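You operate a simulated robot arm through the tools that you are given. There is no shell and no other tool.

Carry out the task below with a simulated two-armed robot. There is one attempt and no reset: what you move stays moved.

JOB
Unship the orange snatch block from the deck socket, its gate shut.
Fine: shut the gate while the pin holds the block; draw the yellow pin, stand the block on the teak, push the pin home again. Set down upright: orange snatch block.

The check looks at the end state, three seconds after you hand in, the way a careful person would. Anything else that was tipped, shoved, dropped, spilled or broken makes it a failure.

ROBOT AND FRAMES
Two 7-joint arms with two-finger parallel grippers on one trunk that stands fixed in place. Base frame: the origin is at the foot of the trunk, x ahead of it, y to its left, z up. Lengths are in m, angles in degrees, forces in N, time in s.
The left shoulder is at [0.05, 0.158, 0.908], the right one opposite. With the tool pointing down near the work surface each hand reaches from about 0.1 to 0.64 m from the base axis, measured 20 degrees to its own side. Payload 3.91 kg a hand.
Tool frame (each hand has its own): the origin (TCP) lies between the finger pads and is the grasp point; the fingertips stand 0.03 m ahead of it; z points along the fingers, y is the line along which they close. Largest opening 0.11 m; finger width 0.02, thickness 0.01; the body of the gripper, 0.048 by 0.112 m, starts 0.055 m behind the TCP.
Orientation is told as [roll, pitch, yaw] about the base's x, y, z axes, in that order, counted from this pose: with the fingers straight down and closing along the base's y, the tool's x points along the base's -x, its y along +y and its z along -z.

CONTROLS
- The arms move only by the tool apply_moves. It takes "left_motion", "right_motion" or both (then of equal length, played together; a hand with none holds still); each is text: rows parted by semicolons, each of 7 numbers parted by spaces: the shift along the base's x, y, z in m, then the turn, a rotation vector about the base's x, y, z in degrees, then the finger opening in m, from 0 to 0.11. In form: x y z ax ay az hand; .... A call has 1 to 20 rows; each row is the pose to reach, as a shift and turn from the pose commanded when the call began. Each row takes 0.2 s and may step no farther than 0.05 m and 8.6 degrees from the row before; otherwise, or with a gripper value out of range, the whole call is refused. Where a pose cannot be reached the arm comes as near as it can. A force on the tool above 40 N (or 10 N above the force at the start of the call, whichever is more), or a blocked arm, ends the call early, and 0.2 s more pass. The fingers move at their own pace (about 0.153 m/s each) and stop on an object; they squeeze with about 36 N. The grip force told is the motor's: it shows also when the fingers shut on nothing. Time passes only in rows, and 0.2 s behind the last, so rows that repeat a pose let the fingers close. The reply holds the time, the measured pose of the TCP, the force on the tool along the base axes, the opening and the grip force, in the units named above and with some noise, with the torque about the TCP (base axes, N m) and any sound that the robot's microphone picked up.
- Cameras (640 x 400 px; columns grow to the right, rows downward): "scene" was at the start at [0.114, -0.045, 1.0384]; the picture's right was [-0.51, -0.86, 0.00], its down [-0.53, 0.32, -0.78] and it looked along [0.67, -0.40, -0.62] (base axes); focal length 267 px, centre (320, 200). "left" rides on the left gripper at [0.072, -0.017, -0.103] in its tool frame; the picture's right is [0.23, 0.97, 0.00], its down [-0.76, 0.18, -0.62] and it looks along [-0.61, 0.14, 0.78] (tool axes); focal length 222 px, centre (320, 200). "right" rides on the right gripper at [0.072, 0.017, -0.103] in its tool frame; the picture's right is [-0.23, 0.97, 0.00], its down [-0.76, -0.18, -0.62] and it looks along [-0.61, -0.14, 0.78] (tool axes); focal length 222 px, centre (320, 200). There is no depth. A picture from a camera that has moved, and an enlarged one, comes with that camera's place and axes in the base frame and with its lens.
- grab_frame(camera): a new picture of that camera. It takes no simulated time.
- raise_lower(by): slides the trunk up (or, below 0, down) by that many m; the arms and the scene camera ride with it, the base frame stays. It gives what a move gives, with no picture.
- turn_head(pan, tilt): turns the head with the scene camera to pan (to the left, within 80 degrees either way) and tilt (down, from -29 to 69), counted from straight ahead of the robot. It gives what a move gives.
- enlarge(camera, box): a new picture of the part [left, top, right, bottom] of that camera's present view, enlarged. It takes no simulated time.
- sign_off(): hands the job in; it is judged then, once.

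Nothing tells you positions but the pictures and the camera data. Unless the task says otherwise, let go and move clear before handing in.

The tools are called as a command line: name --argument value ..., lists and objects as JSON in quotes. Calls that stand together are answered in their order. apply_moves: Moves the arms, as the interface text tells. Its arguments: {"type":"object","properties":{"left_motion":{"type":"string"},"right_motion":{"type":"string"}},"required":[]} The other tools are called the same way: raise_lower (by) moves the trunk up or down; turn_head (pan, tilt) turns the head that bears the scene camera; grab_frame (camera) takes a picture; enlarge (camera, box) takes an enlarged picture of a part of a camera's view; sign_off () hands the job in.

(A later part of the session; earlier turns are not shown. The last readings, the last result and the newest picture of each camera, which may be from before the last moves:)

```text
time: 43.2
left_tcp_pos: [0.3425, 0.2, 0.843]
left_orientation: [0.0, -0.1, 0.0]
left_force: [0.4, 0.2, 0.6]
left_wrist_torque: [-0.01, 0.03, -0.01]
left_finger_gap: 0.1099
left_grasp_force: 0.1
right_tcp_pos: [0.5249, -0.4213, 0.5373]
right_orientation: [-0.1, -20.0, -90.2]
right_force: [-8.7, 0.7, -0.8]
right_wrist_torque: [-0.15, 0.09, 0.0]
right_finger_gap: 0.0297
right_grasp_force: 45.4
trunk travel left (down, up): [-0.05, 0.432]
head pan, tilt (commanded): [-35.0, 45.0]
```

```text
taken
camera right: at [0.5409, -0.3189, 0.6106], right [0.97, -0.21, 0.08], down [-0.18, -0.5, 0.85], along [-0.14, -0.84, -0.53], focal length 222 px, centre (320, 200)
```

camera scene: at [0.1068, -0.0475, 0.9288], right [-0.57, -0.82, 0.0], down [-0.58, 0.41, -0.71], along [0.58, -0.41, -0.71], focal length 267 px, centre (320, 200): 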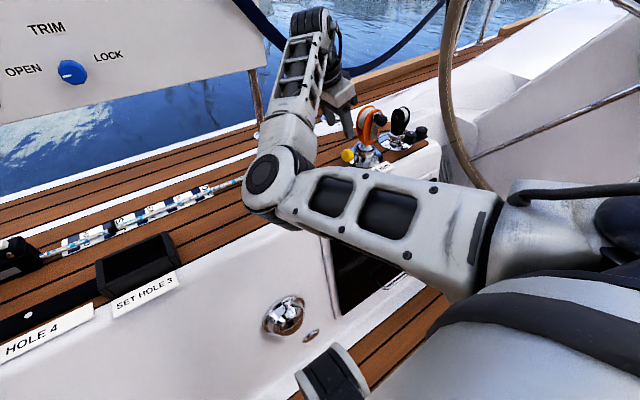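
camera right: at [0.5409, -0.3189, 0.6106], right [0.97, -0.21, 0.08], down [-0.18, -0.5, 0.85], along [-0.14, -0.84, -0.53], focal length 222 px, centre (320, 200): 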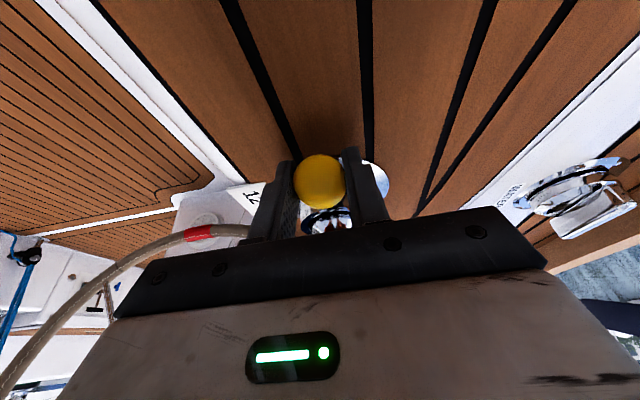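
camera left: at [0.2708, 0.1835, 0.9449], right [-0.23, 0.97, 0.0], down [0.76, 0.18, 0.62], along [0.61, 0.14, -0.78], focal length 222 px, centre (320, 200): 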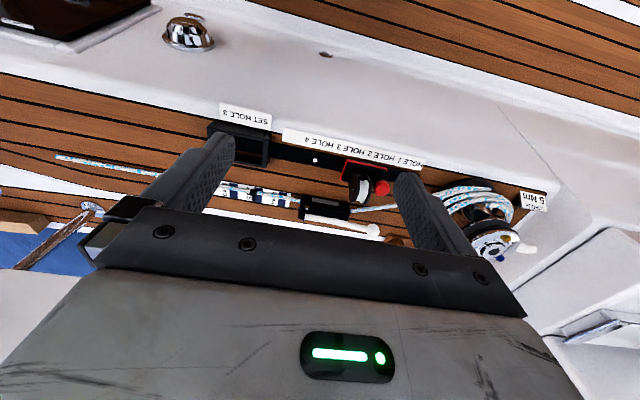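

I have a firm grip on the pin knob (gap 0.030), with a slight side force that I'll relieve by shifting -1.5 mm in x. Now I'll draw it along +y in small steps.

apply_moves --right_motion "-0.0015 0 0 0 0 0 0.02; -0.0015 0.003 0 0 0 0 0.02; -0.0015 0.006 0 0 0 0 0.02; -0.0015 0.009 0 0 0 0 0.02; -0.0015 0.009 0 0 0 0 0.02"

enlarge --camera "scene" --box '[305, 85, 445, 185]'

enlarge --camera "right" --box '[240, 120, 420, 240]'

```text
time: 44.4
left_tcp_pos: [0.343, 0.2007, 0.842]
left_orientation: [0.0, 0.0, 0.0]
left_force: [0.7, -0.4, 0.3]
left_wrist_torque: [0.02, 0.0, 0.01]
left_finger_gap: 0.11
left_grasp_force: 0.1
right_tcp_pos: [0.5242, -0.4143, 0.5404]
right_orientation: [0.2, -20.0, -90.1]
right_force: [1.7, -3.5, 8.5]
right_wrist_torque: [0.9, 0.04, -0.05]
right_finger_gap: 0.0299
right_grasp_force: 45.1
trunk travel left (down, up): [-0.05, 0.432]
head pan, tilt (commanded): [-35.0, 45.0]
```

```text
4.00 times, centred on (375, 135) of scene
camera zoom: at [0.1064, -0.0473, 0.929], right [-0.57, -0.82, 0.0], down [-0.58, 0.41, -0.71], along [0.58, -0.41, -0.71], focal length 1066 px, centre (100, 460)
```

zoom: 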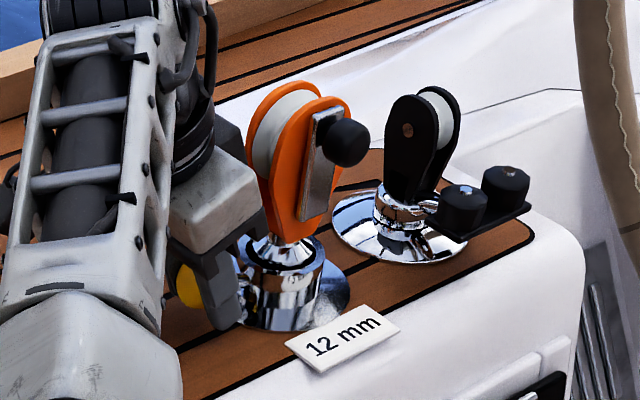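

```text
3.33 times, centred on (330, 180) of right
camera zoom: at [0.5404, -0.3111, 0.6131], right [0.97, -0.21, 0.08], down [-0.18, -0.5, 0.85], along [-0.14, -0.84, -0.53], focal length 740 px, centre (287, 267)
```

zoom: 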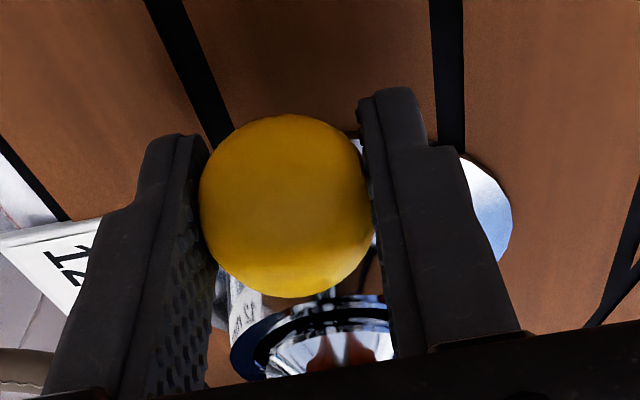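

The pin is sliding (only 3.5 N along y), and the upward push shows its axis rises by about 16 degrees toward the knob. I'll keep drawing along that slope.

apply_moves --right_motion "0 0 0.0022 0 0 0 0.02; 0 0.003 0.0032 0 0 0 0.02; 0 0.006 0.0041 0 0 0 0.02; 0 0.009 0.005 0 0 0 0.02; 0 0.009 0.005 0 0 0 0.02"

enlarge --camera "scene" --box '[305, 85, 445, 185]'

enlarge --camera "right" --box '[240, 120, 420, 240]'

```text
time: 45.6
left_tcp_pos: [0.343, 0.2005, 0.8415]
left_orientation: [0.0, 0.0, 0.0]
left_force: [0.0, 0.8, 0.6]
left_wrist_torque: [-0.01, 0.0, -0.01]
left_finger_gap: 0.1098
left_grasp_force: 0.1
right_tcp_pos: [0.5257, -0.4047, 0.5443]
right_orientation: [0.2, -19.9, -89.9]
right_force: [14.7, -1.0, 2.6]
right_wrist_torque: [-0.41, 0.06, 0.09]
right_finger_gap: 0.03
right_grasp_force: 45.0
trunk travel left (down, up): [-0.05, 0.432]
head pan, tilt (commanded): [-35.0, 45.0]
```

```text
4.00 times, centred on (375, 135) of scene
camera zoom: at [0.107, -0.0473, 0.9288], right [-0.57, -0.82, 0.0], down [-0.58, 0.41, -0.71], along [0.58, -0.41, -0.71], focal length 1066 px, centre (100, 460)
```

zoom: 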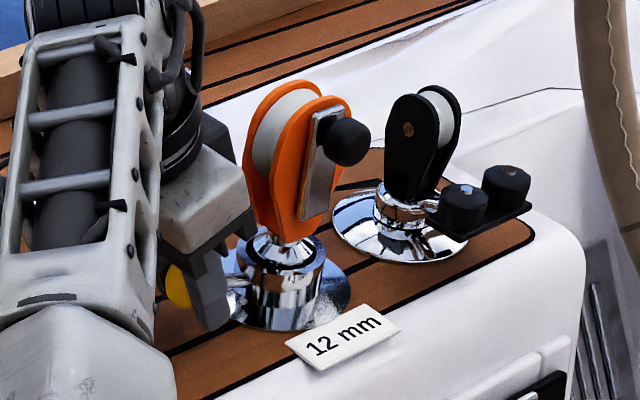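

```text
3.33 times, centred on (330, 180) of right
camera zoom: at [0.5401, -0.3017, 0.6165], right [0.97, -0.21, 0.08], down [-0.18, -0.5, 0.85], along [-0.14, -0.84, -0.53], focal length 740 px, centre (287, 267)
```

zoom: 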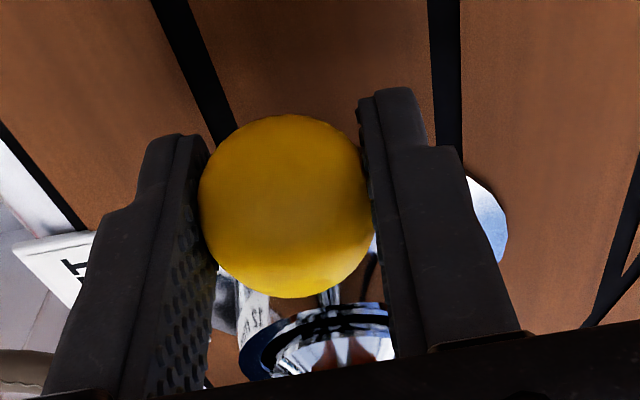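

The pin also trends slightly toward +x (14.7 N sideways), so I'll follow that too. It's out about 17 mm with no stop yet.

apply_moves --right_motion "0.0025 0 0.0005 0 0 0 0.02; 0.003 0.003 0.0014 0 0 0 0.02; 0.0034 0.006 0.0023 0 0 0 0.02; 0.0038 0.009 0.0032 0 0 0 0.02; 0.0038 0.009 0.0032 0 0 0 0.02"

enlarge --camera "scene" --box '[305, 85, 445, 185]'

grab_frame --camera "right"

```text
time: 46.9
left_tcp_pos: [0.3434, 0.2001, 0.8411]
left_orientation: [0.1, 0.1, 0.0]
left_force: [-0.1, 0.3, -0.7]
left_wrist_torque: [-0.01, -0.02, -0.03]
left_finger_gap: 0.11
left_grasp_force: 0.0
right_tcp_pos: [0.5255, -0.4047, 0.5441]
right_orientation: [-0.3, -20.5, -90.6]
right_force: [8.2, -11.7, -10.8]
right_wrist_torque: [0.29, -0.36, 0.33]
right_finger_gap: 0.0302
right_grasp_force: 44.8
trunk travel left (down, up): [-0.05, 0.432]
head pan, tilt (commanded): [-35.0, 45.0]
stopped in row 5 (right hand): the force on the tool passed its limit at 40 N (the readings are from after the stop); the commanded pose is now the measured one
```

```text
4.00 times, centred on (375, 135) of scene
camera zoom: at [0.1075, -0.0483, 0.9286], right [-0.57, -0.82, 0.0], down [-0.58, 0.41, -0.71], along [0.58, -0.4, -0.71], focal length 1066 px, centre (100, 460)
```

zoom: 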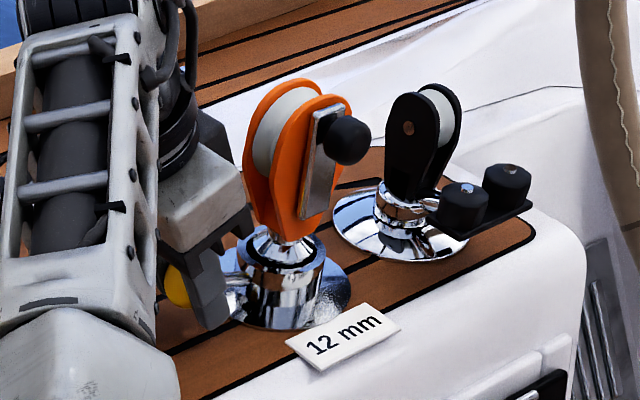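

```text
taken
camera right: at [0.5421, -0.3005, 0.6158], right [0.97, -0.22, 0.07], down [-0.18, -0.49, 0.85], along [-0.15, -0.84, -0.52], focal length 222 px, centre (320, 200)
```

right: 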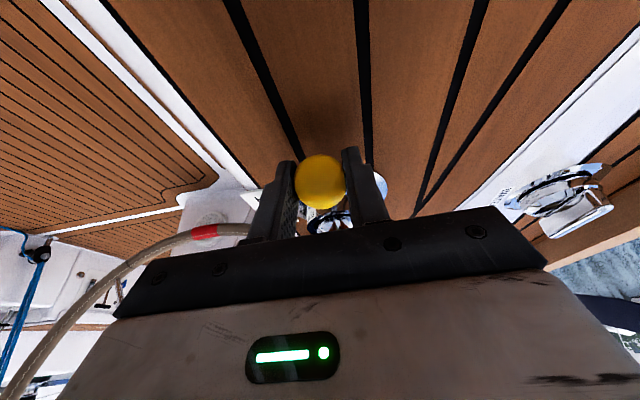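

The pin has reached the end of its travel, drawn about 17 mm. I'll relax the residual force, then open the fingers and back away along the tool axis.

apply_moves --right_motion "0.001 -0.0012 -0.0012 0 0 0 0.02; 0.001 -0.0012 -0.0012 0 0 0 0.02; 0.001 -0.0012 -0.0012 0 0 0 0.045; 0.001 -0.0012 -0.0012 0 0 0 0.06; 0.001 -0.0012 -0.0012 0 0 0 0.06"

enlarge --camera "right" --box '[240, 120, 420, 240]'

```text
time: 48.1
left_tcp_pos: [0.3434, 0.2016, 0.841]
left_orientation: [0.0, 0.0, 0.0]
left_force: [0.4, 0.5, -0.4]
left_wrist_torque: [-0.03, 0.01, -0.02]
left_finger_gap: 0.11
left_grasp_force: 0.0
right_tcp_pos: [0.5253, -0.4038, 0.5449]
right_orientation: [-0.2, -20.5, -90.5]
right_force: [0.2, 0.0, -0.7]
right_wrist_torque: [0.0, 0.02, -0.02]
right_finger_gap: 0.06
right_grasp_force: 0.0
trunk travel left (down, up): [-0.05, 0.432]
head pan, tilt (commanded): [-35.0, 45.0]
```

```text
3.33 times, centred on (330, 180) of right
camera zoom: at [0.5429, -0.2995, 0.6163], right [0.97, -0.22, 0.08], down [-0.18, -0.49, 0.85], along [-0.15, -0.84, -0.52], focal length 740 px, centre (287, 267)
```

zoom: 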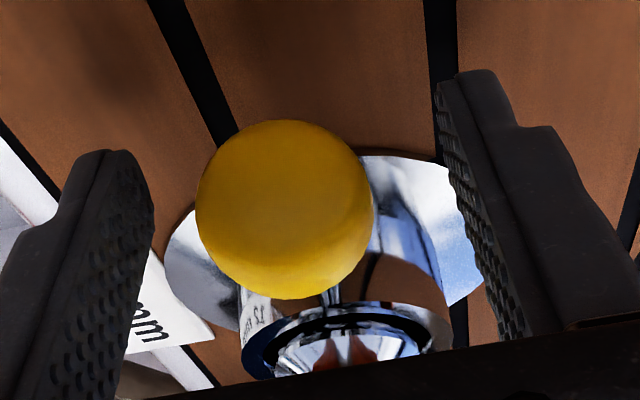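

The pin stays drawn by itself. Next I'll back off, lean the hand to 60 degrees and approach the block from the +y side, with one finger on the gate bar (below its knob) and one on the far cheek, so the grip also keeps the gate shut.

apply_moves --right_motion "0 0.012 0.033 0 0 0 0.06; 0 0.024 0.066 0 0 0 0.06; 0 0.035 0.095 0 0 0 0.08; 0 0.035 0.095 0 0 0 0.08"

apply_moves --right_motion "-0.001 -0.002 0.004 -8 0 0 0.08; -0.002 -0.004 0.008 -16 0 0 0.08; -0.003 -0.006 0.01 -24 0 0 0.08; -0.004 -0.008 0.01 -32 0 0 0.08; -0.005 -0.01 0.01 -40 0 0 0.08; -0.005 -0.01 0.01 -40 0 0 0.08"

grab_frame --camera "right"

grab_frame --camera "scene"

```text
time: 49.1
left_tcp_pos: [0.3421, 0.2011, 0.8414]
left_orientation: [0.0, -0.1, -0.1]
left_force: [-0.4, 0.3, -0.3]
left_wrist_torque: [-0.03, 0.02, -0.01]
left_finger_gap: 0.1102
left_grasp_force: 0.2
right_tcp_pos: [0.5253, -0.3682, 0.6388]
right_orientation: [-0.2, -20.4, -90.6]
right_force: [0.0, -0.6, -0.7]
right_wrist_torque: [-0.03, 0.0, 0.04]
right_finger_gap: 0.08
right_grasp_force: 0.0
trunk travel left (down, up): [-0.05, 0.432]
head pan, tilt (commanded): [-35.0, 45.0]
```

```text
time: 50.5
left_tcp_pos: [0.3425, 0.2013, 0.8409]
left_orientation: [0.0, 0.0, 0.0]
left_force: [0.4, 0.2, -0.2]
left_wrist_torque: [0.02, 0.02, -0.02]
left_finger_gap: 0.1104
left_grasp_force: 0.1
right_tcp_pos: [0.5209, -0.3782, 0.6499]
right_orientation: [0.4, -60.6, -91.0]
right_force: [-0.4, -0.2, -1.0]
right_wrist_torque: [0.03, -0.02, 0.01]
right_finger_gap: 0.0799
right_grasp_force: 0.2
trunk travel left (down, up): [-0.05, 0.432]
head pan, tilt (commanded): [-35.0, 45.0]
```

```text
taken
camera right: at [0.5376, -0.2534, 0.6371], right [0.97, -0.12, 0.2], down [-0.18, 0.17, 0.97], along [-0.15, -0.98, 0.14], focal length 222 px, centre (320, 200)
```

right: 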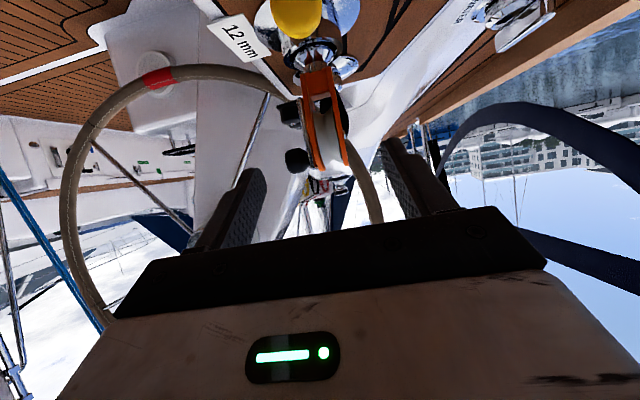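

```text
taken
camera scene: at [0.1068, -0.0475, 0.9288], right [-0.57, -0.82, 0.0], down [-0.58, 0.41, -0.71], along [0.58, -0.41, -0.71], focal length 267 px, centre (320, 200)
```

scene: 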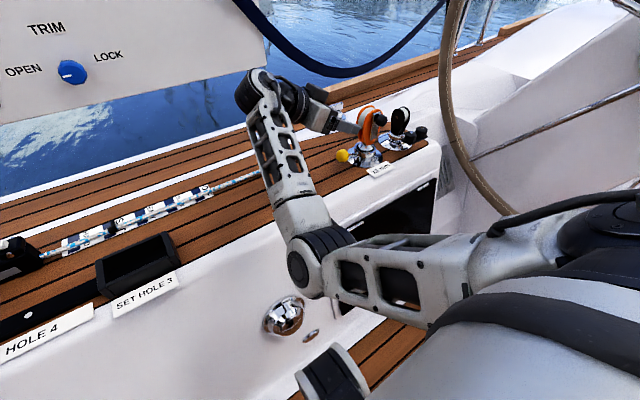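

The block, gate and drawn pin all look right from the +y side. I'll zoom in to centre the fingers on the block in x before advancing.

enlarge --camera "right" --box '[240, 0, 400, 200]'

enlarge --camera "scene" --box '[305, 85, 445, 185]'

```text
2.00 times, centred on (320, 100) of right
camera zoom: at [0.5376, -0.2534, 0.6371], right [0.97, -0.12, 0.2], down [-0.18, 0.17, 0.97], along [-0.15, -0.98, 0.14], focal length 444 px, centre (320, 400)
```

zoom: 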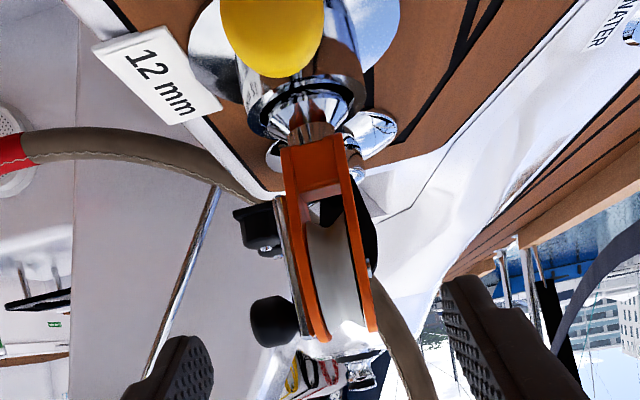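

```text
4.00 times, centred on (375, 135) of scene
camera zoom: at [0.1068, -0.0475, 0.9288], right [-0.57, -0.82, 0.0], down [-0.58, 0.41, -0.71], along [0.58, -0.41, -0.71], focal length 1066 px, centre (100, 460)
```

zoom: 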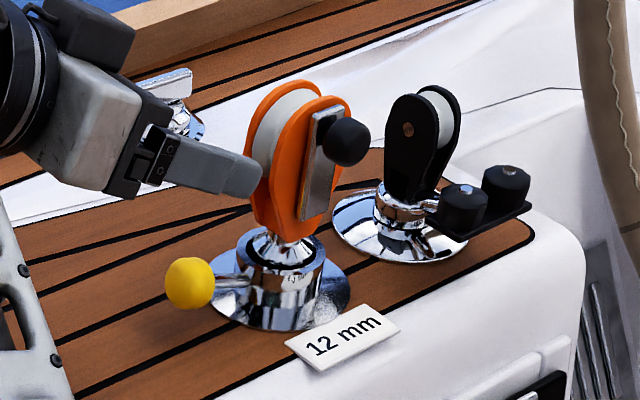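

The bar's front face is at x ≈ 0.4994 and the far cheek at x ≈ 0.540, so the grip centre is x ≈ 0.520. I'll advance along the tool axis with the fingers open 0.08.

apply_moves --right_motion "-0.001 -0.023 -0.0132 0 0 0 0.08; -0.001 -0.046 -0.0264 0 0 0 0.08; -0.001 -0.069 -0.0397 0 0 0 0.08; -0.001 -0.085 -0.0487 0 0 0 0.08; -0.001 -0.0928 -0.0529 0 0 0 0.08; -0.001 -0.0928 -0.0529 0 0 0 0.08"

grab_frame --camera "right"

grab_frame --camera "scene"

enlarge --camera "scene" --box '[305, 85, 445, 185]'

```text
time: 51.9
left_tcp_pos: [0.3438, 0.1991, 0.8418]
left_orientation: [0.1, -0.1, -0.1]
left_force: [1.2, 0.6, -0.1]
left_wrist_torque: [-0.01, 0.0, -0.01]
left_finger_gap: 0.11
left_grasp_force: 0.0
right_tcp_pos: [0.5182, -0.4714, 0.5965]
right_orientation: [0.3, -60.5, -91.1]
right_force: [-0.9, 0.2, 0.3]
right_wrist_torque: [0.04, 0.0, -0.03]
right_finger_gap: 0.0799
right_grasp_force: 0.1
trunk travel left (down, up): [-0.05, 0.432]
head pan, tilt (commanded): [-35.0, 45.0]
```

```text
taken
camera right: at [0.5359, -0.3468, 0.585], right [0.97, -0.12, 0.2], down [-0.18, 0.17, 0.97], along [-0.15, -0.98, 0.14], focal length 222 px, centre (320, 200)
```

right: 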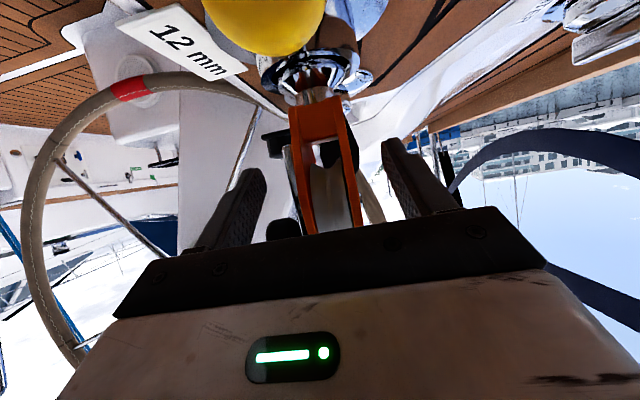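

```text
taken
camera scene: at [0.1068, -0.0475, 0.9288], right [-0.57, -0.82, 0.0], down [-0.58, 0.41, -0.71], along [0.58, -0.41, -0.71], focal length 267 px, centre (320, 200)
```

scene: 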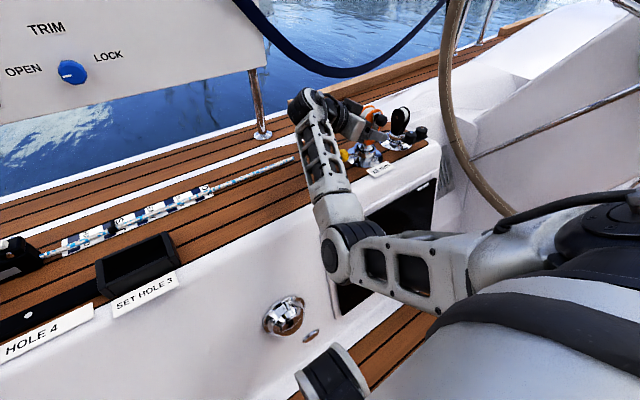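

```text
4.00 times, centred on (375, 135) of scene
camera zoom: at [0.1068, -0.0475, 0.9288], right [-0.57, -0.82, 0.0], down [-0.58, 0.41, -0.71], along [0.58, -0.41, -0.71], focal length 1066 px, centre (100, 460)
```

zoom: 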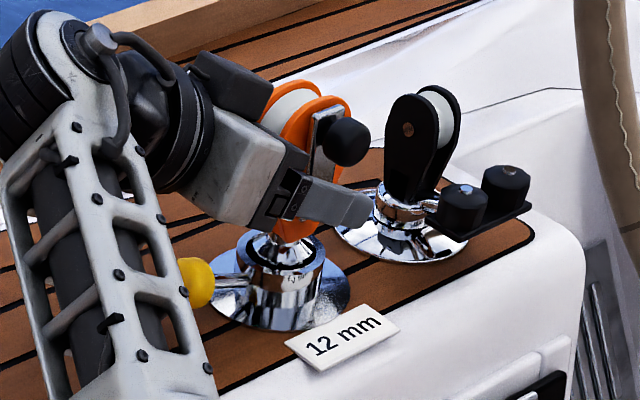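

The fingers straddle the block below the gate knob. I'll close on the bar and the far cheek.

apply_moves --right_motion "0 0 0 0 0 0 0.06; 0 0 0 0 0 0 0.04; 0 0 0 0 0 0 0.025; 0 0 0 0 0 0 0.025; 0 0 0 0 0 0 0.025"

enlarge --camera "scene" --box '[305, 85, 445, 185]'

enlarge --camera "right" --box '[220, 60, 460, 260]'

```text
time: 53.1
left_tcp_pos: [0.3429, 0.2004, 0.8415]
left_orientation: [0.1, 0.0, 0.1]
left_force: [-0.1, -0.2, 0.5]
left_wrist_torque: [-0.02, -0.01, 0.0]
left_finger_gap: 0.1101
left_grasp_force: 0.1
right_tcp_pos: [0.5193, -0.4721, 0.5975]
right_orientation: [0.5, -60.6, -91.0]
right_force: [3.5, 0.4, 0.9]
right_wrist_torque: [-0.09, -0.2, 0.1]
right_finger_gap: 0.0386
right_grasp_force: 36.2
trunk travel left (down, up): [-0.05, 0.432]
head pan, tilt (commanded): [-35.0, 45.0]
```

```text
4.00 times, centred on (375, 135) of scene
camera zoom: at [0.1069, -0.0475, 0.9288], right [-0.57, -0.82, 0.0], down [-0.58, 0.41, -0.71], along [0.58, -0.41, -0.71], focal length 1066 px, centre (100, 460)
```

zoom: 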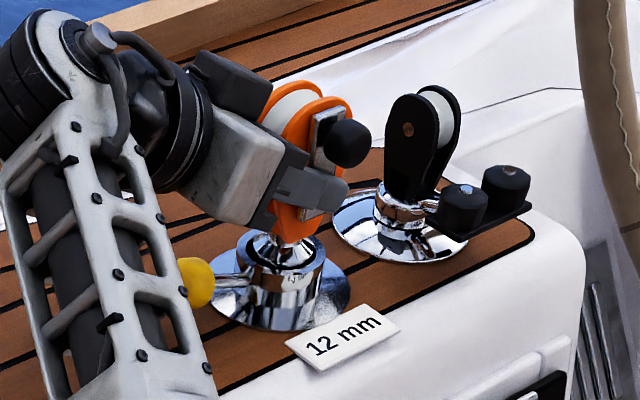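

```text
2.00 times, centred on (340, 160) of right
camera zoom: at [0.5361, -0.3464, 0.5854], right [0.97, -0.12, 0.2], down [-0.18, 0.17, 0.97], along [-0.15, -0.98, 0.14], focal length 444 px, centre (280, 280)
```

zoom: 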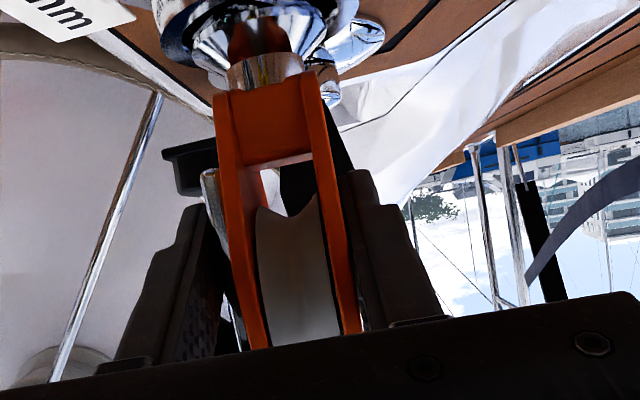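

I have a firm grip on the block (gap 0.0386), with the gate bar under the front finger. I'll lift straight up.

apply_moves --right_motion "0 0 0.008 0 0 0 0.025; 0 0 0.016 0 0 0 0.025; 0 0 0.025 0 0 0 0.025; 0 0 0.035 0 0 0 0.025; 0 0 0.045 0 0 0 0.025; 0 0 0.045 0 0 0 0.025"

enlarge --camera "scene" --box '[305, 85, 445, 185]'

```text
time: 54.5
left_tcp_pos: [0.3422, 0.1999, 0.8411]
left_orientation: [0.0, -0.1, 0.0]
left_force: [0.0, 0.1, 0.0]
left_wrist_torque: [-0.01, 0.01, -0.03]
left_finger_gap: 0.1098
left_grasp_force: 0.1
right_tcp_pos: [0.5193, -0.4729, 0.6425]
right_orientation: [0.4, -60.6, -91.0]
right_force: [0.7, 0.4, -3.7]
right_wrist_torque: [0.11, 0.02, 0.01]
right_finger_gap: 0.0387
right_grasp_force: 35.9
trunk travel left (down, up): [-0.05, 0.432]
head pan, tilt (commanded): [-35.0, 45.0]
```

```text
4.00 times, centred on (375, 135) of scene
camera zoom: at [0.107, -0.0477, 0.9288], right [-0.57, -0.82, 0.0], down [-0.58, 0.41, -0.71], along [0.58, -0.41, -0.71], focal length 1066 px, centre (100, 460)
```

zoom: 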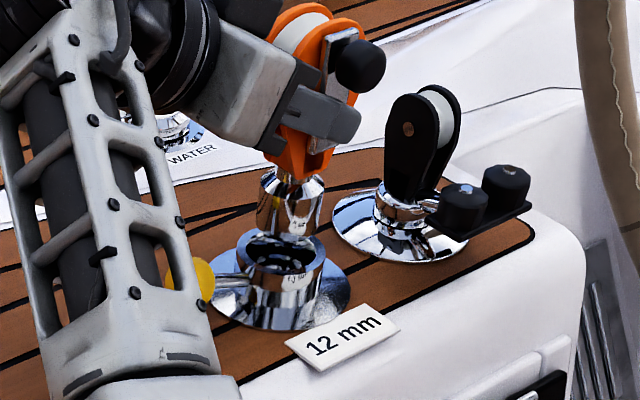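

The stem has almost left the socket and the force equals just its weight. I'll lift another 40 mm and look at the stem's foot.

apply_moves --right_motion "0 0 0.01 0 0 0 0.025; 0 0 0.02 0 0 0 0.025; 0 0 0.03 0 0 0 0.025; 0 0 0.04 0 0 0 0.025; 0 0 0.04 0 0 0 0.025"

enlarge --camera "scene" --box '[305, 65, 445, 185]'

grab_frame --camera "right"

grab_frame --camera "scene"

```text
time: 55.7
left_tcp_pos: [0.3438, 0.2003, 0.8427]
left_orientation: [0.0, 0.0, 0.1]
left_force: [-0.1, 0.2, 0.6]
left_wrist_torque: [-0.02, -0.01, 0.0]
left_finger_gap: 0.1101
left_grasp_force: 0.1
right_tcp_pos: [0.5199, -0.4722, 0.6829]
right_orientation: [0.3, -60.5, -90.9]
right_force: [0.4, -0.2, -3.7]
right_wrist_torque: [0.03, 0.02, 0.0]
right_finger_gap: 0.0388
right_grasp_force: 35.8
trunk travel left (down, up): [-0.05, 0.432]
head pan, tilt (commanded): [-35.0, 45.0]
```

```text
3.33 times, centred on (375, 125) of scene
camera zoom: at [0.107, -0.0477, 0.9288], right [-0.57, -0.82, 0.0], down [-0.58, 0.41, -0.71], along [0.58, -0.41, -0.71], focal length 889 px, centre (137, 450)
```

zoom: 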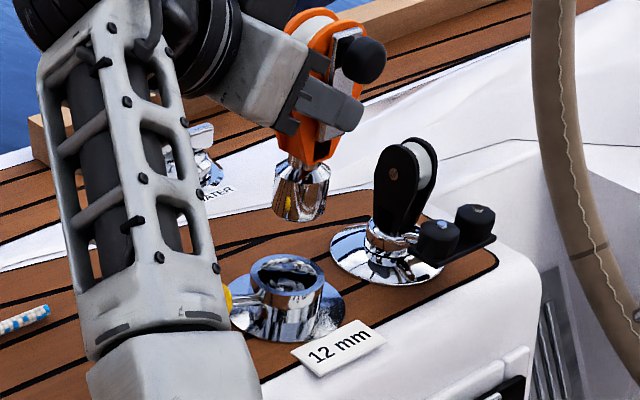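

```text
taken
camera right: at [0.5377, -0.347, 0.6696], right [0.97, -0.12, 0.2], down [-0.18, 0.17, 0.97], along [-0.15, -0.98, 0.14], focal length 222 px, centre (320, 200)
```

right: 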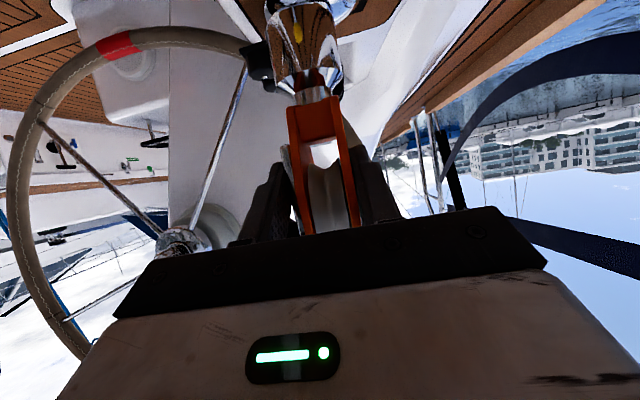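

```text
taken
camera scene: at [0.107, -0.0477, 0.9288], right [-0.57, -0.82, 0.0], down [-0.58, 0.41, -0.71], along [0.58, -0.41, -0.71], focal length 267 px, centre (320, 200)
```

scene: 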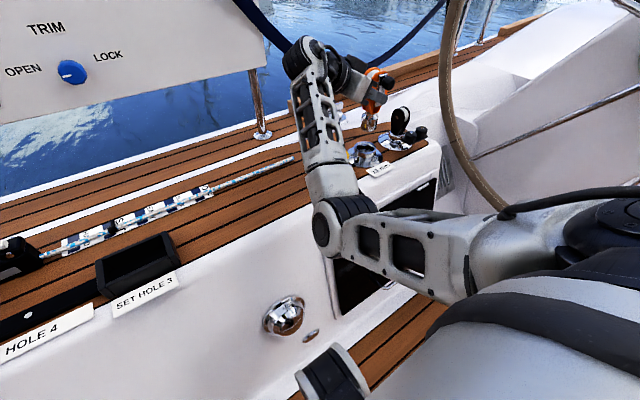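

The block is fully out: its flat foot (about 20 mm radius) hangs near z = 0.586, so it sat at about z = 0.50. I'll carry it in +y toward the clear teak around y = -0.27.

apply_moves --right_motion "0 0.015 0 0 0 0 0.025; 0 0.035 0 0 0 0 0.025; 0 0.055 0 0 0 0 0.025; 0 0.075 0 0 0 0 0.025; 0 0.095 0 0 0 0 0.025; 0 0.11 0 0 0 0 0.025; 0 0.12 0 0 0 0 0.025; 0 0.12 0 0 0 0 0.025"

grab_frame --camera "scene"

grab_frame --camera "right"

```text
time: 57.5
left_tcp_pos: [0.3434, 0.1998, 0.8409]
left_orientation: [0.0, 0.0, -0.1]
left_force: [0.6, 0.4, 1.0]
left_wrist_torque: [-0.01, 0.04, 0.03]
left_finger_gap: 0.11
left_grasp_force: 0.1
right_tcp_pos: [0.5195, -0.351, 0.6834]
right_orientation: [0.3, -60.5, -90.9]
right_force: [0.5, -0.1, -3.7]
right_wrist_torque: [0.02, 0.0, 0.0]
right_finger_gap: 0.0387
right_grasp_force: 36.1
trunk travel left (down, up): [-0.05, 0.432]
head pan, tilt (commanded): [-35.0, 45.0]
```

```text
taken
camera scene: at [0.107, -0.0476, 0.9288], right [-0.57, -0.82, 0.0], down [-0.58, 0.41, -0.71], along [0.58, -0.41, -0.71], focal length 267 px, centre (320, 200)
```

scene: 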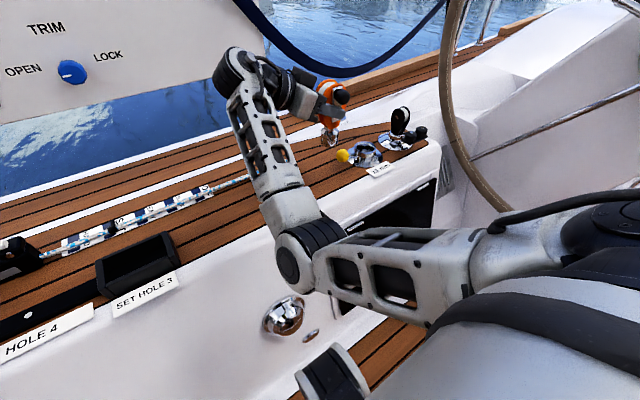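

```text
taken
camera right: at [0.5371, -0.2263, 0.6713], right [0.97, -0.12, 0.2], down [-0.18, 0.17, 0.97], along [-0.15, -0.98, 0.14], focal length 222 px, centre (320, 200)
```

right: 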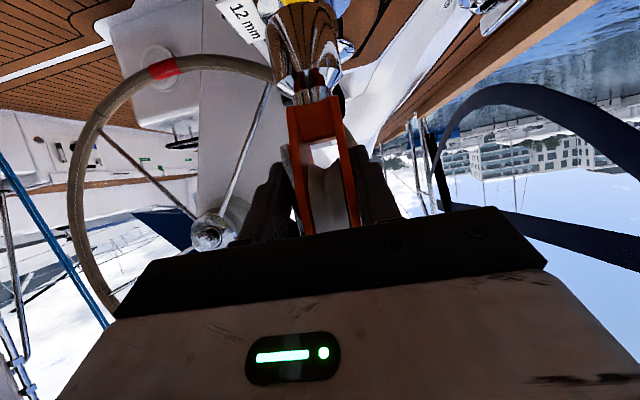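

All steady, and the block hangs upright over open teak. I'll continue another 90 mm in +y.

apply_moves --right_motion "0 0.015 0 0 0 0 0.025; 0 0.033 0 0 0 0 0.025; 0 0.051 0 0 0 0 0.025; 0 0.069 0 0 0 0 0.025; 0 0.083 0 0 0 0 0.025; 0 0.09 0 0 0 0 0.025; 0 0.09 0 0 0 0 0.025"

grab_frame --camera "scene"

grab_frame --camera "left"

```text
time: 59.1
left_tcp_pos: [0.3432, 0.2015, 0.8404]
left_orientation: [0.0, 0.0, 0.0]
left_force: [0.0, -0.8, -0.7]
left_wrist_torque: [0.02, 0.0, 0.03]
left_finger_gap: 0.1098
left_grasp_force: 0.0
right_tcp_pos: [0.5202, -0.2599, 0.6831]
right_orientation: [0.3, -60.5, -91.0]
right_force: [0.7, -0.3, -3.7]
right_wrist_torque: [0.07, -0.02, -0.01]
right_finger_gap: 0.0384
right_grasp_force: 35.6
trunk travel left (down, up): [-0.05, 0.432]
head pan, tilt (commanded): [-35.0, 45.0]
```

```text
taken
camera scene: at [0.107, -0.0476, 0.9288], right [-0.57, -0.82, 0.0], down [-0.58, 0.41, -0.71], along [0.58, -0.41, -0.71], focal length 267 px, centre (320, 200)
```

scene: 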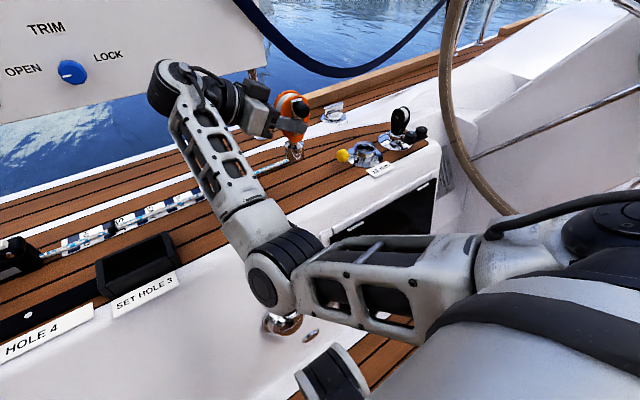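

```text
taken
camera left: at [0.271, 0.1834, 0.9448], right [-0.23, 0.97, 0.0], down [0.76, 0.18, 0.62], along [0.61, 0.14, -0.78], focal length 222 px, centre (320, 200)
```

left: 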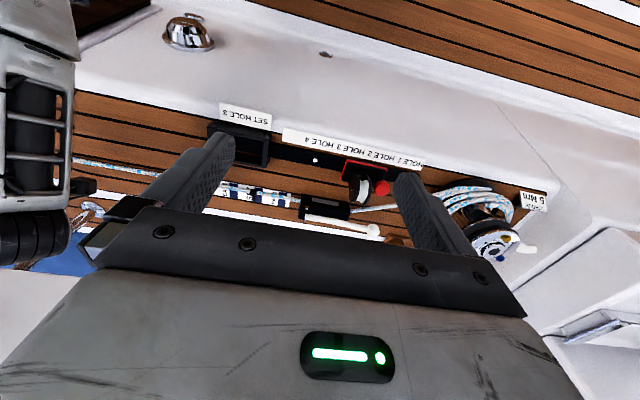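

The block is over open teak near y ≈ -0.275. I'll check the landing spot against the rope before lowering.

enlarge --camera "scene" --box '[225, 75, 385, 195]'

grab_frame --camera "right"

```text
3.33 times, centred on (305, 135) of scene
camera zoom: at [0.107, -0.0476, 0.9288], right [-0.57, -0.82, 0.0], down [-0.58, 0.41, -0.71], along [0.58, -0.41, -0.71], focal length 889 px, centre (370, 417)
```

zoom: 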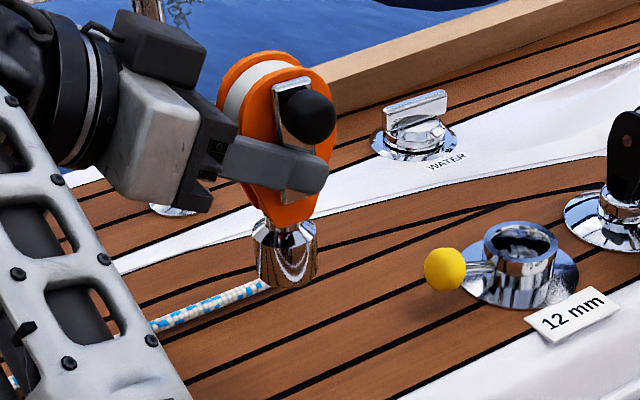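

```text
taken
camera right: at [0.5374, -0.1352, 0.6709], right [0.97, -0.12, 0.2], down [-0.18, 0.17, 0.97], along [-0.15, -0.98, 0.14], focal length 222 px, centre (320, 200)
```

right: 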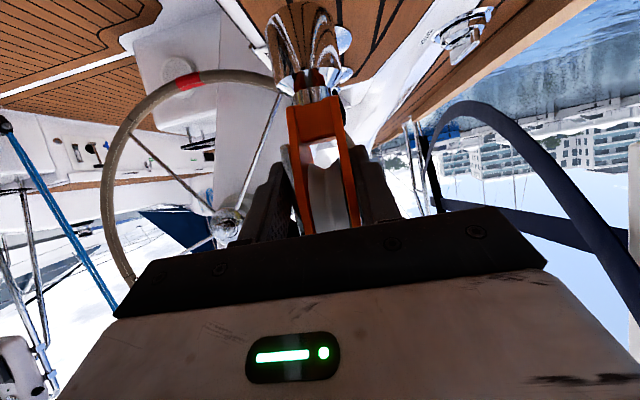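

The landing spot is clear teak, well away from the rope and the edge. I'll lower most of the way.

apply_moves --right_motion "0 0 -0.015 0 0 0 0.025; 0 0 -0.032 0 0 0 0.025; 0 0 -0.049 0 0 0 0.025; 0 0 -0.064 0 0 0 0.025; 0 0 -0.074 0 0 0 0.025; 0 0 -0.078 0 0 0 0.025; 0 0 -0.078 0 0 0 0.025"

grab_frame --camera "scene"

enlarge --camera "scene" --box '[225, 95, 385, 215]'

```text
time: 60.7
left_tcp_pos: [0.3436, 0.2011, 0.8414]
left_orientation: [0.0, 0.0, -0.1]
left_force: [-0.3, -0.5, 0.8]
left_wrist_torque: [-0.03, 0.02, -0.04]
left_finger_gap: 0.1101
left_grasp_force: 0.1
right_tcp_pos: [0.5195, -0.2605, 0.6042]
right_orientation: [0.2, -60.4, -90.8]
right_force: [-0.7, 0.2, -3.8]
right_wrist_torque: [0.05, 0.03, 0.01]
right_finger_gap: 0.0387
right_grasp_force: 36.4
trunk travel left (down, up): [-0.05, 0.432]
head pan, tilt (commanded): [-35.0, 45.0]
```

```text
taken
camera scene: at [0.107, -0.0476, 0.9288], right [-0.57, -0.82, 0.0], down [-0.58, 0.41, -0.71], along [0.58, -0.41, -0.71], focal length 267 px, centre (320, 200)
```

scene: 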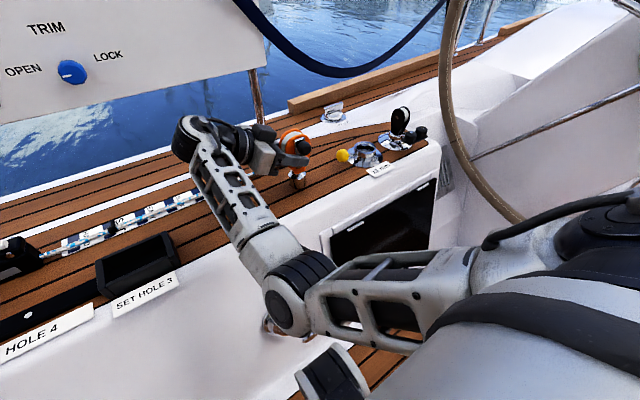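

```text
3.33 times, centred on (305, 155) of scene
camera zoom: at [0.107, -0.0476, 0.9288], right [-0.57, -0.82, 0.0], down [-0.58, 0.41, -0.71], along [0.58, -0.41, -0.71], focal length 889 px, centre (370, 350)
```

zoom: 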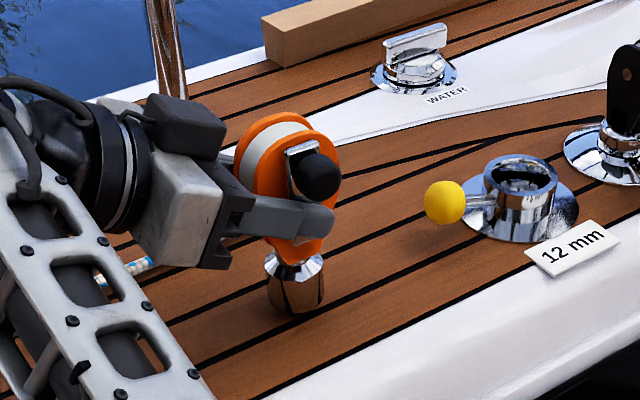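

The foot is close to the deck. I'll lower in 2 mm steps and watch for the weight coming off.

apply_moves --right_motion "0 0 -0.002 0 0 0 0.025; 0 0 -0.004 0 0 0 0.025; 0 0 -0.006 0 0 0 0.025; 0 0 -0.006 0 0 0 0.025"

```text
time: 61.7
left_tcp_pos: [0.3428, 0.2009, 0.8427]
left_orientation: [0.1, 0.0, 0.0]
left_force: [0.2, 0.2, -0.1]
left_wrist_torque: [-0.01, 0.02, -0.02]
left_finger_gap: 0.1099
left_grasp_force: 0.1
right_tcp_pos: [0.5183, -0.2594, 0.5974]
right_orientation: [0.5, -60.5, -90.9]
right_force: [-0.1, 0.8, -3.2]
right_wrist_torque: [0.04, -0.01, -0.01]
right_finger_gap: 0.0383
right_grasp_force: 36.1
trunk travel left (down, up): [-0.05, 0.432]
head pan, tilt (commanded): [-35.0, 45.0]
```

apply_moves --right_motion "0 0 -0.001 0 0 0 0.025; 0 0 -0.002 0 0 0 0.025; 0 0 -0.003 0 0 0 0.025; 0 0 -0.003 0 0 0 0.025"

enlarge --camera "scene" --box '[265, 125, 325, 205]'

```text
time: 62.7
left_tcp_pos: [0.3429, 0.2016, 0.8417]
left_orientation: [0.0, 0.0, 0.0]
left_force: [0.4, -0.8, -0.3]
left_wrist_torque: [-0.01, 0.01, 0.02]
left_finger_gap: 0.11
left_grasp_force: 0.1
right_tcp_pos: [0.5184, -0.261, 0.5939]
right_orientation: [0.3, -60.6, -90.9]
right_force: [0.6, -0.2, -3.6]
right_wrist_torque: [0.04, 0.0, 0.01]
right_finger_gap: 0.0385
right_grasp_force: 36.3
trunk travel left (down, up): [-0.05, 0.432]
head pan, tilt (commanded): [-35.0, 45.0]
```

```text
5.00 times, centred on (295, 165) of scene
camera zoom: at [0.107, -0.0476, 0.9288], right [-0.57, -0.82, 0.0], down [-0.58, 0.41, -0.71], along [0.58, -0.41, -0.71], focal length 1333 px, centre (445, 375)
```

zoom: 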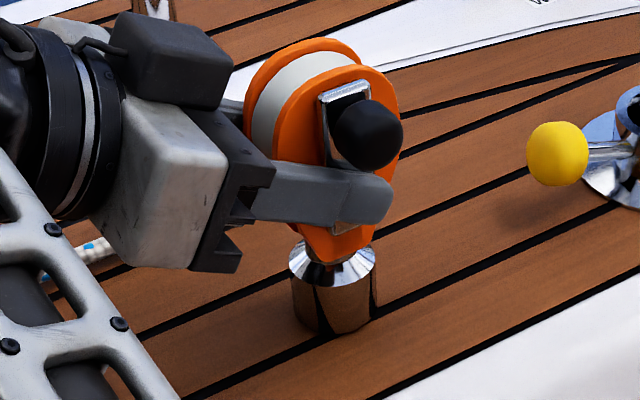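

Still hanging (-3.6 N), with the foot about 5 mm above the deck by the picture. I'll go on in 1 mm steps.

apply_moves --right_motion "0 0 -0.001 0 0 0 0.025; 0 0 -0.002 0 0 0 0.025; 0 0 -0.003 0 0 0 0.025; 0 0 -0.003 0 0 0 0.025"

apply_moves --right_motion "0 0 -0.001 0 0 0 0.025; 0 0 -0.0015 0 0 0 0.025; 0 0 -0.0015 0 0 0 0.025"

```text
time: 63.7
left_tcp_pos: [0.3429, 0.2018, 0.8422]
left_orientation: [0.0, 0.0, 0.1]
left_force: [0.3, 0.7, 0.7]
left_wrist_torque: [-0.03, -0.04, -0.03]
left_finger_gap: 0.1098
left_grasp_force: 0.1
right_tcp_pos: [0.519, -0.2617, 0.5944]
right_orientation: [0.6, -60.6, -91.2]
right_force: [-0.3, 1.2, 4.5]
right_wrist_torque: [0.15, 0.11, -0.02]
right_finger_gap: 0.0386
right_grasp_force: 36.4
trunk travel left (down, up): [-0.05, 0.432]
head pan, tilt (commanded): [-35.0, 45.0]
```

```text
time: 64.5
left_tcp_pos: [0.3429, 0.202, 0.842]
left_orientation: [0.0, -0.1, -0.1]
left_force: [-1.3, 0.5, 0.0]
left_wrist_torque: [0.03, -0.01, 0.04]
left_finger_gap: 0.1098
left_grasp_force: 0.1
right_tcp_pos: [0.5183, -0.2602, 0.5929]
right_orientation: [1.1, -60.7, -91.5]
right_force: [1.9, 3.7, 17.2]
right_wrist_torque: [0.16, 0.08, -0.03]
right_finger_gap: 0.0386
right_grasp_force: 36.2
trunk travel left (down, up): [-0.05, 0.432]
head pan, tilt (commanded): [-35.0, 45.0]
```

The foot is on the teak. I'll ease the pressure off by 2 mm and check that it stands square before letting go.

apply_moves --right_motion "0 0 0.001 0 0 0 0.025; 0 0 0.002 0 0 0 0.025; 0 0 0.002 0 0 0 0.025"

enlarge --camera "scene" --box '[265, 125, 325, 205]'

enlarge --camera "right" --box '[220, 0, 460, 240]'

```text
time: 65.3
left_tcp_pos: [0.3428, 0.2022, 0.8428]
left_orientation: [0.0, 0.0, 0.0]
left_force: [-0.4, 0.3, -0.5]
left_wrist_torque: [0.02, 0.02, -0.01]
left_finger_gap: 0.1104
left_grasp_force: 0.1
right_tcp_pos: [0.519, -0.2609, 0.593]
right_orientation: [0.5, -60.5, -91.1]
right_force: [5.4, 0.7, 11.1]
right_wrist_torque: [-0.06, -0.26, 0.05]
right_finger_gap: 0.0386
right_grasp_force: 36.0
trunk travel left (down, up): [-0.05, 0.432]
head pan, tilt (commanded): [-35.0, 45.0]
```

```text
5.00 times, centred on (295, 165) of scene
camera zoom: at [0.1063, -0.0471, 0.9289], right [-0.57, -0.82, 0.0], down [-0.58, 0.41, -0.71], along [0.58, -0.41, -0.71], focal length 1333 px, centre (445, 375)
```

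zoom: 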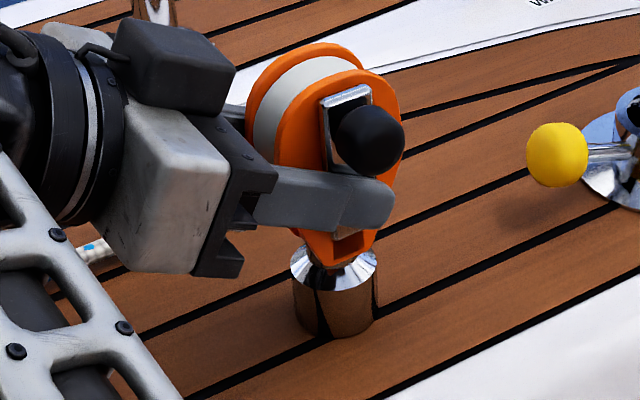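

```text
1.67 times, centred on (340, 120) of right
camera zoom: at [0.5357, -0.1363, 0.5813], right [0.97, -0.12, 0.2], down [-0.18, 0.17, 0.97], along [-0.15, -0.98, 0.14], focal length 370 px, centre (287, 333)
```

zoom: 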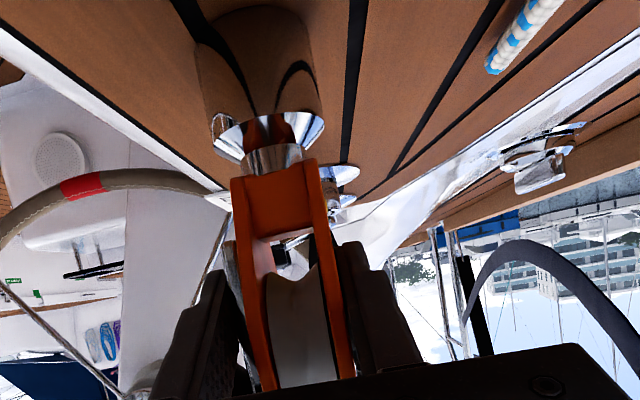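

Contact pressure is still 11 N, so I'll ease up another millimetre and then open slowly.

apply_moves --right_motion "0.0005 0 0.0012 0 0 0 0.025; 0.0005 0 0.0012 0 0 0 0.025; 0.0005 0 0.0012 0 0 0 0.042; 0.0005 0 0.0012 0 0 0 0.05; 0.0005 0 0.0012 0 0 0 0.065; 0.0005 0 0.0012 0 0 0 0.08; 0.0005 0 0.0012 0 0 0 0.08"

enlarge --camera "scene" --box '[265, 125, 325, 205]'

enlarge --camera "right" --box '[220, 0, 460, 240]'

```text
time: 66.9
left_tcp_pos: [0.3435, 0.2001, 0.8404]
left_orientation: [-0.1, 0.0, 0.1]
left_force: [0.6, -0.8, -0.2]
left_wrist_torque: [-0.03, -0.01, 0.0]
left_finger_gap: 0.1097
left_grasp_force: 0.2
right_tcp_pos: [0.519, -0.2617, 0.5944]
right_orientation: [0.5, -60.4, -91.0]
right_force: [-0.5, 1.0, 0.6]
right_wrist_torque: [-0.03, 0.01, -0.02]
right_finger_gap: 0.08
right_grasp_force: 0.1
trunk travel left (down, up): [-0.05, 0.432]
head pan, tilt (commanded): [-35.0, 45.0]
```

```text
5.00 times, centred on (295, 165) of scene
camera zoom: at [0.1068, -0.0475, 0.9288], right [-0.57, -0.82, 0.0], down [-0.58, 0.41, -0.71], along [0.58, -0.41, -0.71], focal length 1333 px, centre (445, 375)
```

zoom: 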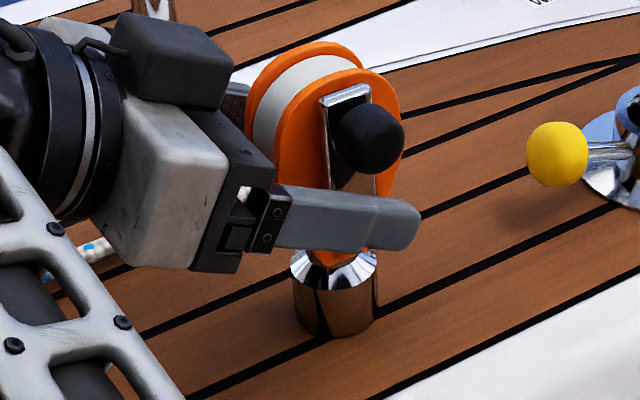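

```text
1.67 times, centred on (340, 120) of right
camera zoom: at [0.5368, -0.1364, 0.5826], right [0.97, -0.12, 0.2], down [-0.18, 0.17, 0.97], along [-0.15, -0.98, 0.14], focal length 370 px, centre (287, 333)
```

zoom: 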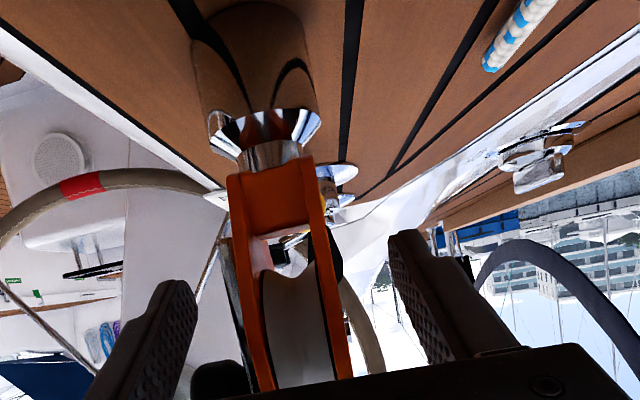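

The block stands upright on the teak by itself with the gate still shut. I'll withdraw back along the tool axis.

apply_moves --right_motion "0 0.012 0.007 0 0 0 0.08; 0 0.028 0.016 0 0 0 0.08; 0 0.046 0.0265 0 0 0 0.08; 0 0.064 0.037 0 0 0 0.08; 0 0.078 0.045 0 0 0 0.08; 0 0.078 0.045 0 0 0 0.08"

enlarge --camera "scene" --box '[225, 95, 385, 215]'

grab_frame --camera "right"

grab_frame --camera "scene"

```text
time: 68.3
left_tcp_pos: [0.3421, 0.2006, 0.8422]
left_orientation: [-0.1, 0.1, 0.0]
left_force: [-0.3, -1.4, 0.1]
left_wrist_torque: [0.0, 0.04, -0.04]
left_finger_gap: 0.1099
left_grasp_force: 0.1
right_tcp_pos: [0.5229, -0.1917, 0.6368]
right_orientation: [0.5, -61.2, -91.6]
right_force: [-0.1, 0.0, -0.1]
right_wrist_torque: [0.05, 0.02, 0.01]
right_finger_gap: 0.0802
right_grasp_force: 0.1
trunk travel left (down, up): [-0.05, 0.432]
head pan, tilt (commanded): [-35.0, 45.0]
```

```text
3.33 times, centred on (305, 155) of scene
camera zoom: at [0.1068, -0.0475, 0.9288], right [-0.57, -0.82, 0.0], down [-0.58, 0.41, -0.71], along [0.58, -0.41, -0.71], focal length 889 px, centre (370, 350)
```

zoom: 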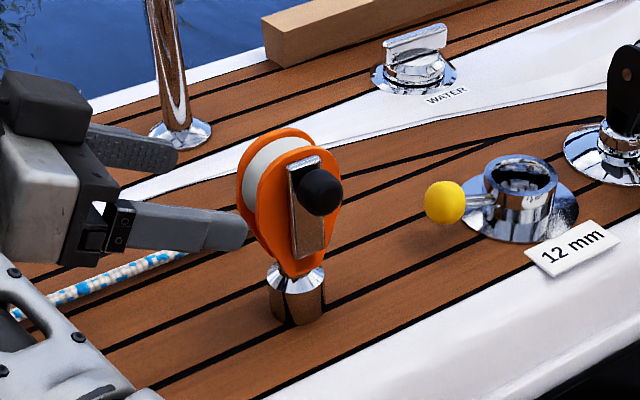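

```text
taken
camera right: at [0.5406, -0.0681, 0.6238], right [0.97, -0.13, 0.2], down [-0.18, 0.18, 0.97], along [-0.16, -0.97, 0.15], focal length 222 px, centre (320, 200)
```

right: 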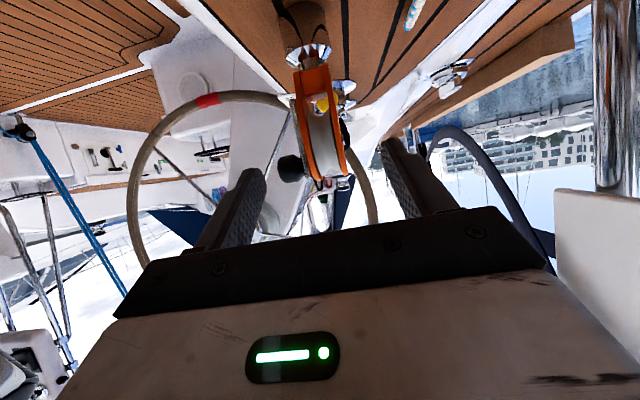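

```text
taken
camera scene: at [0.1068, -0.0475, 0.9288], right [-0.57, -0.82, 0.0], down [-0.58, 0.41, -0.71], along [0.58, -0.41, -0.71], focal length 267 px, centre (320, 200)
```

scene: 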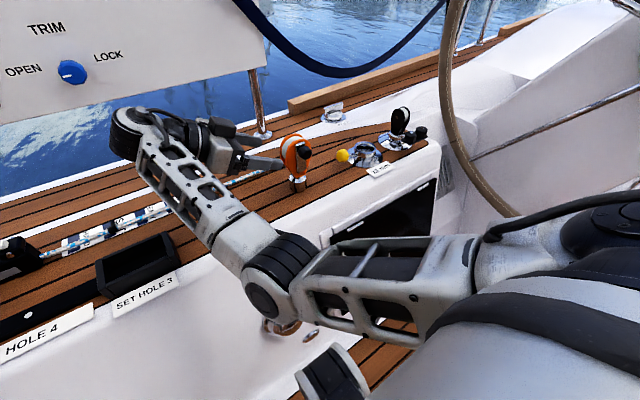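

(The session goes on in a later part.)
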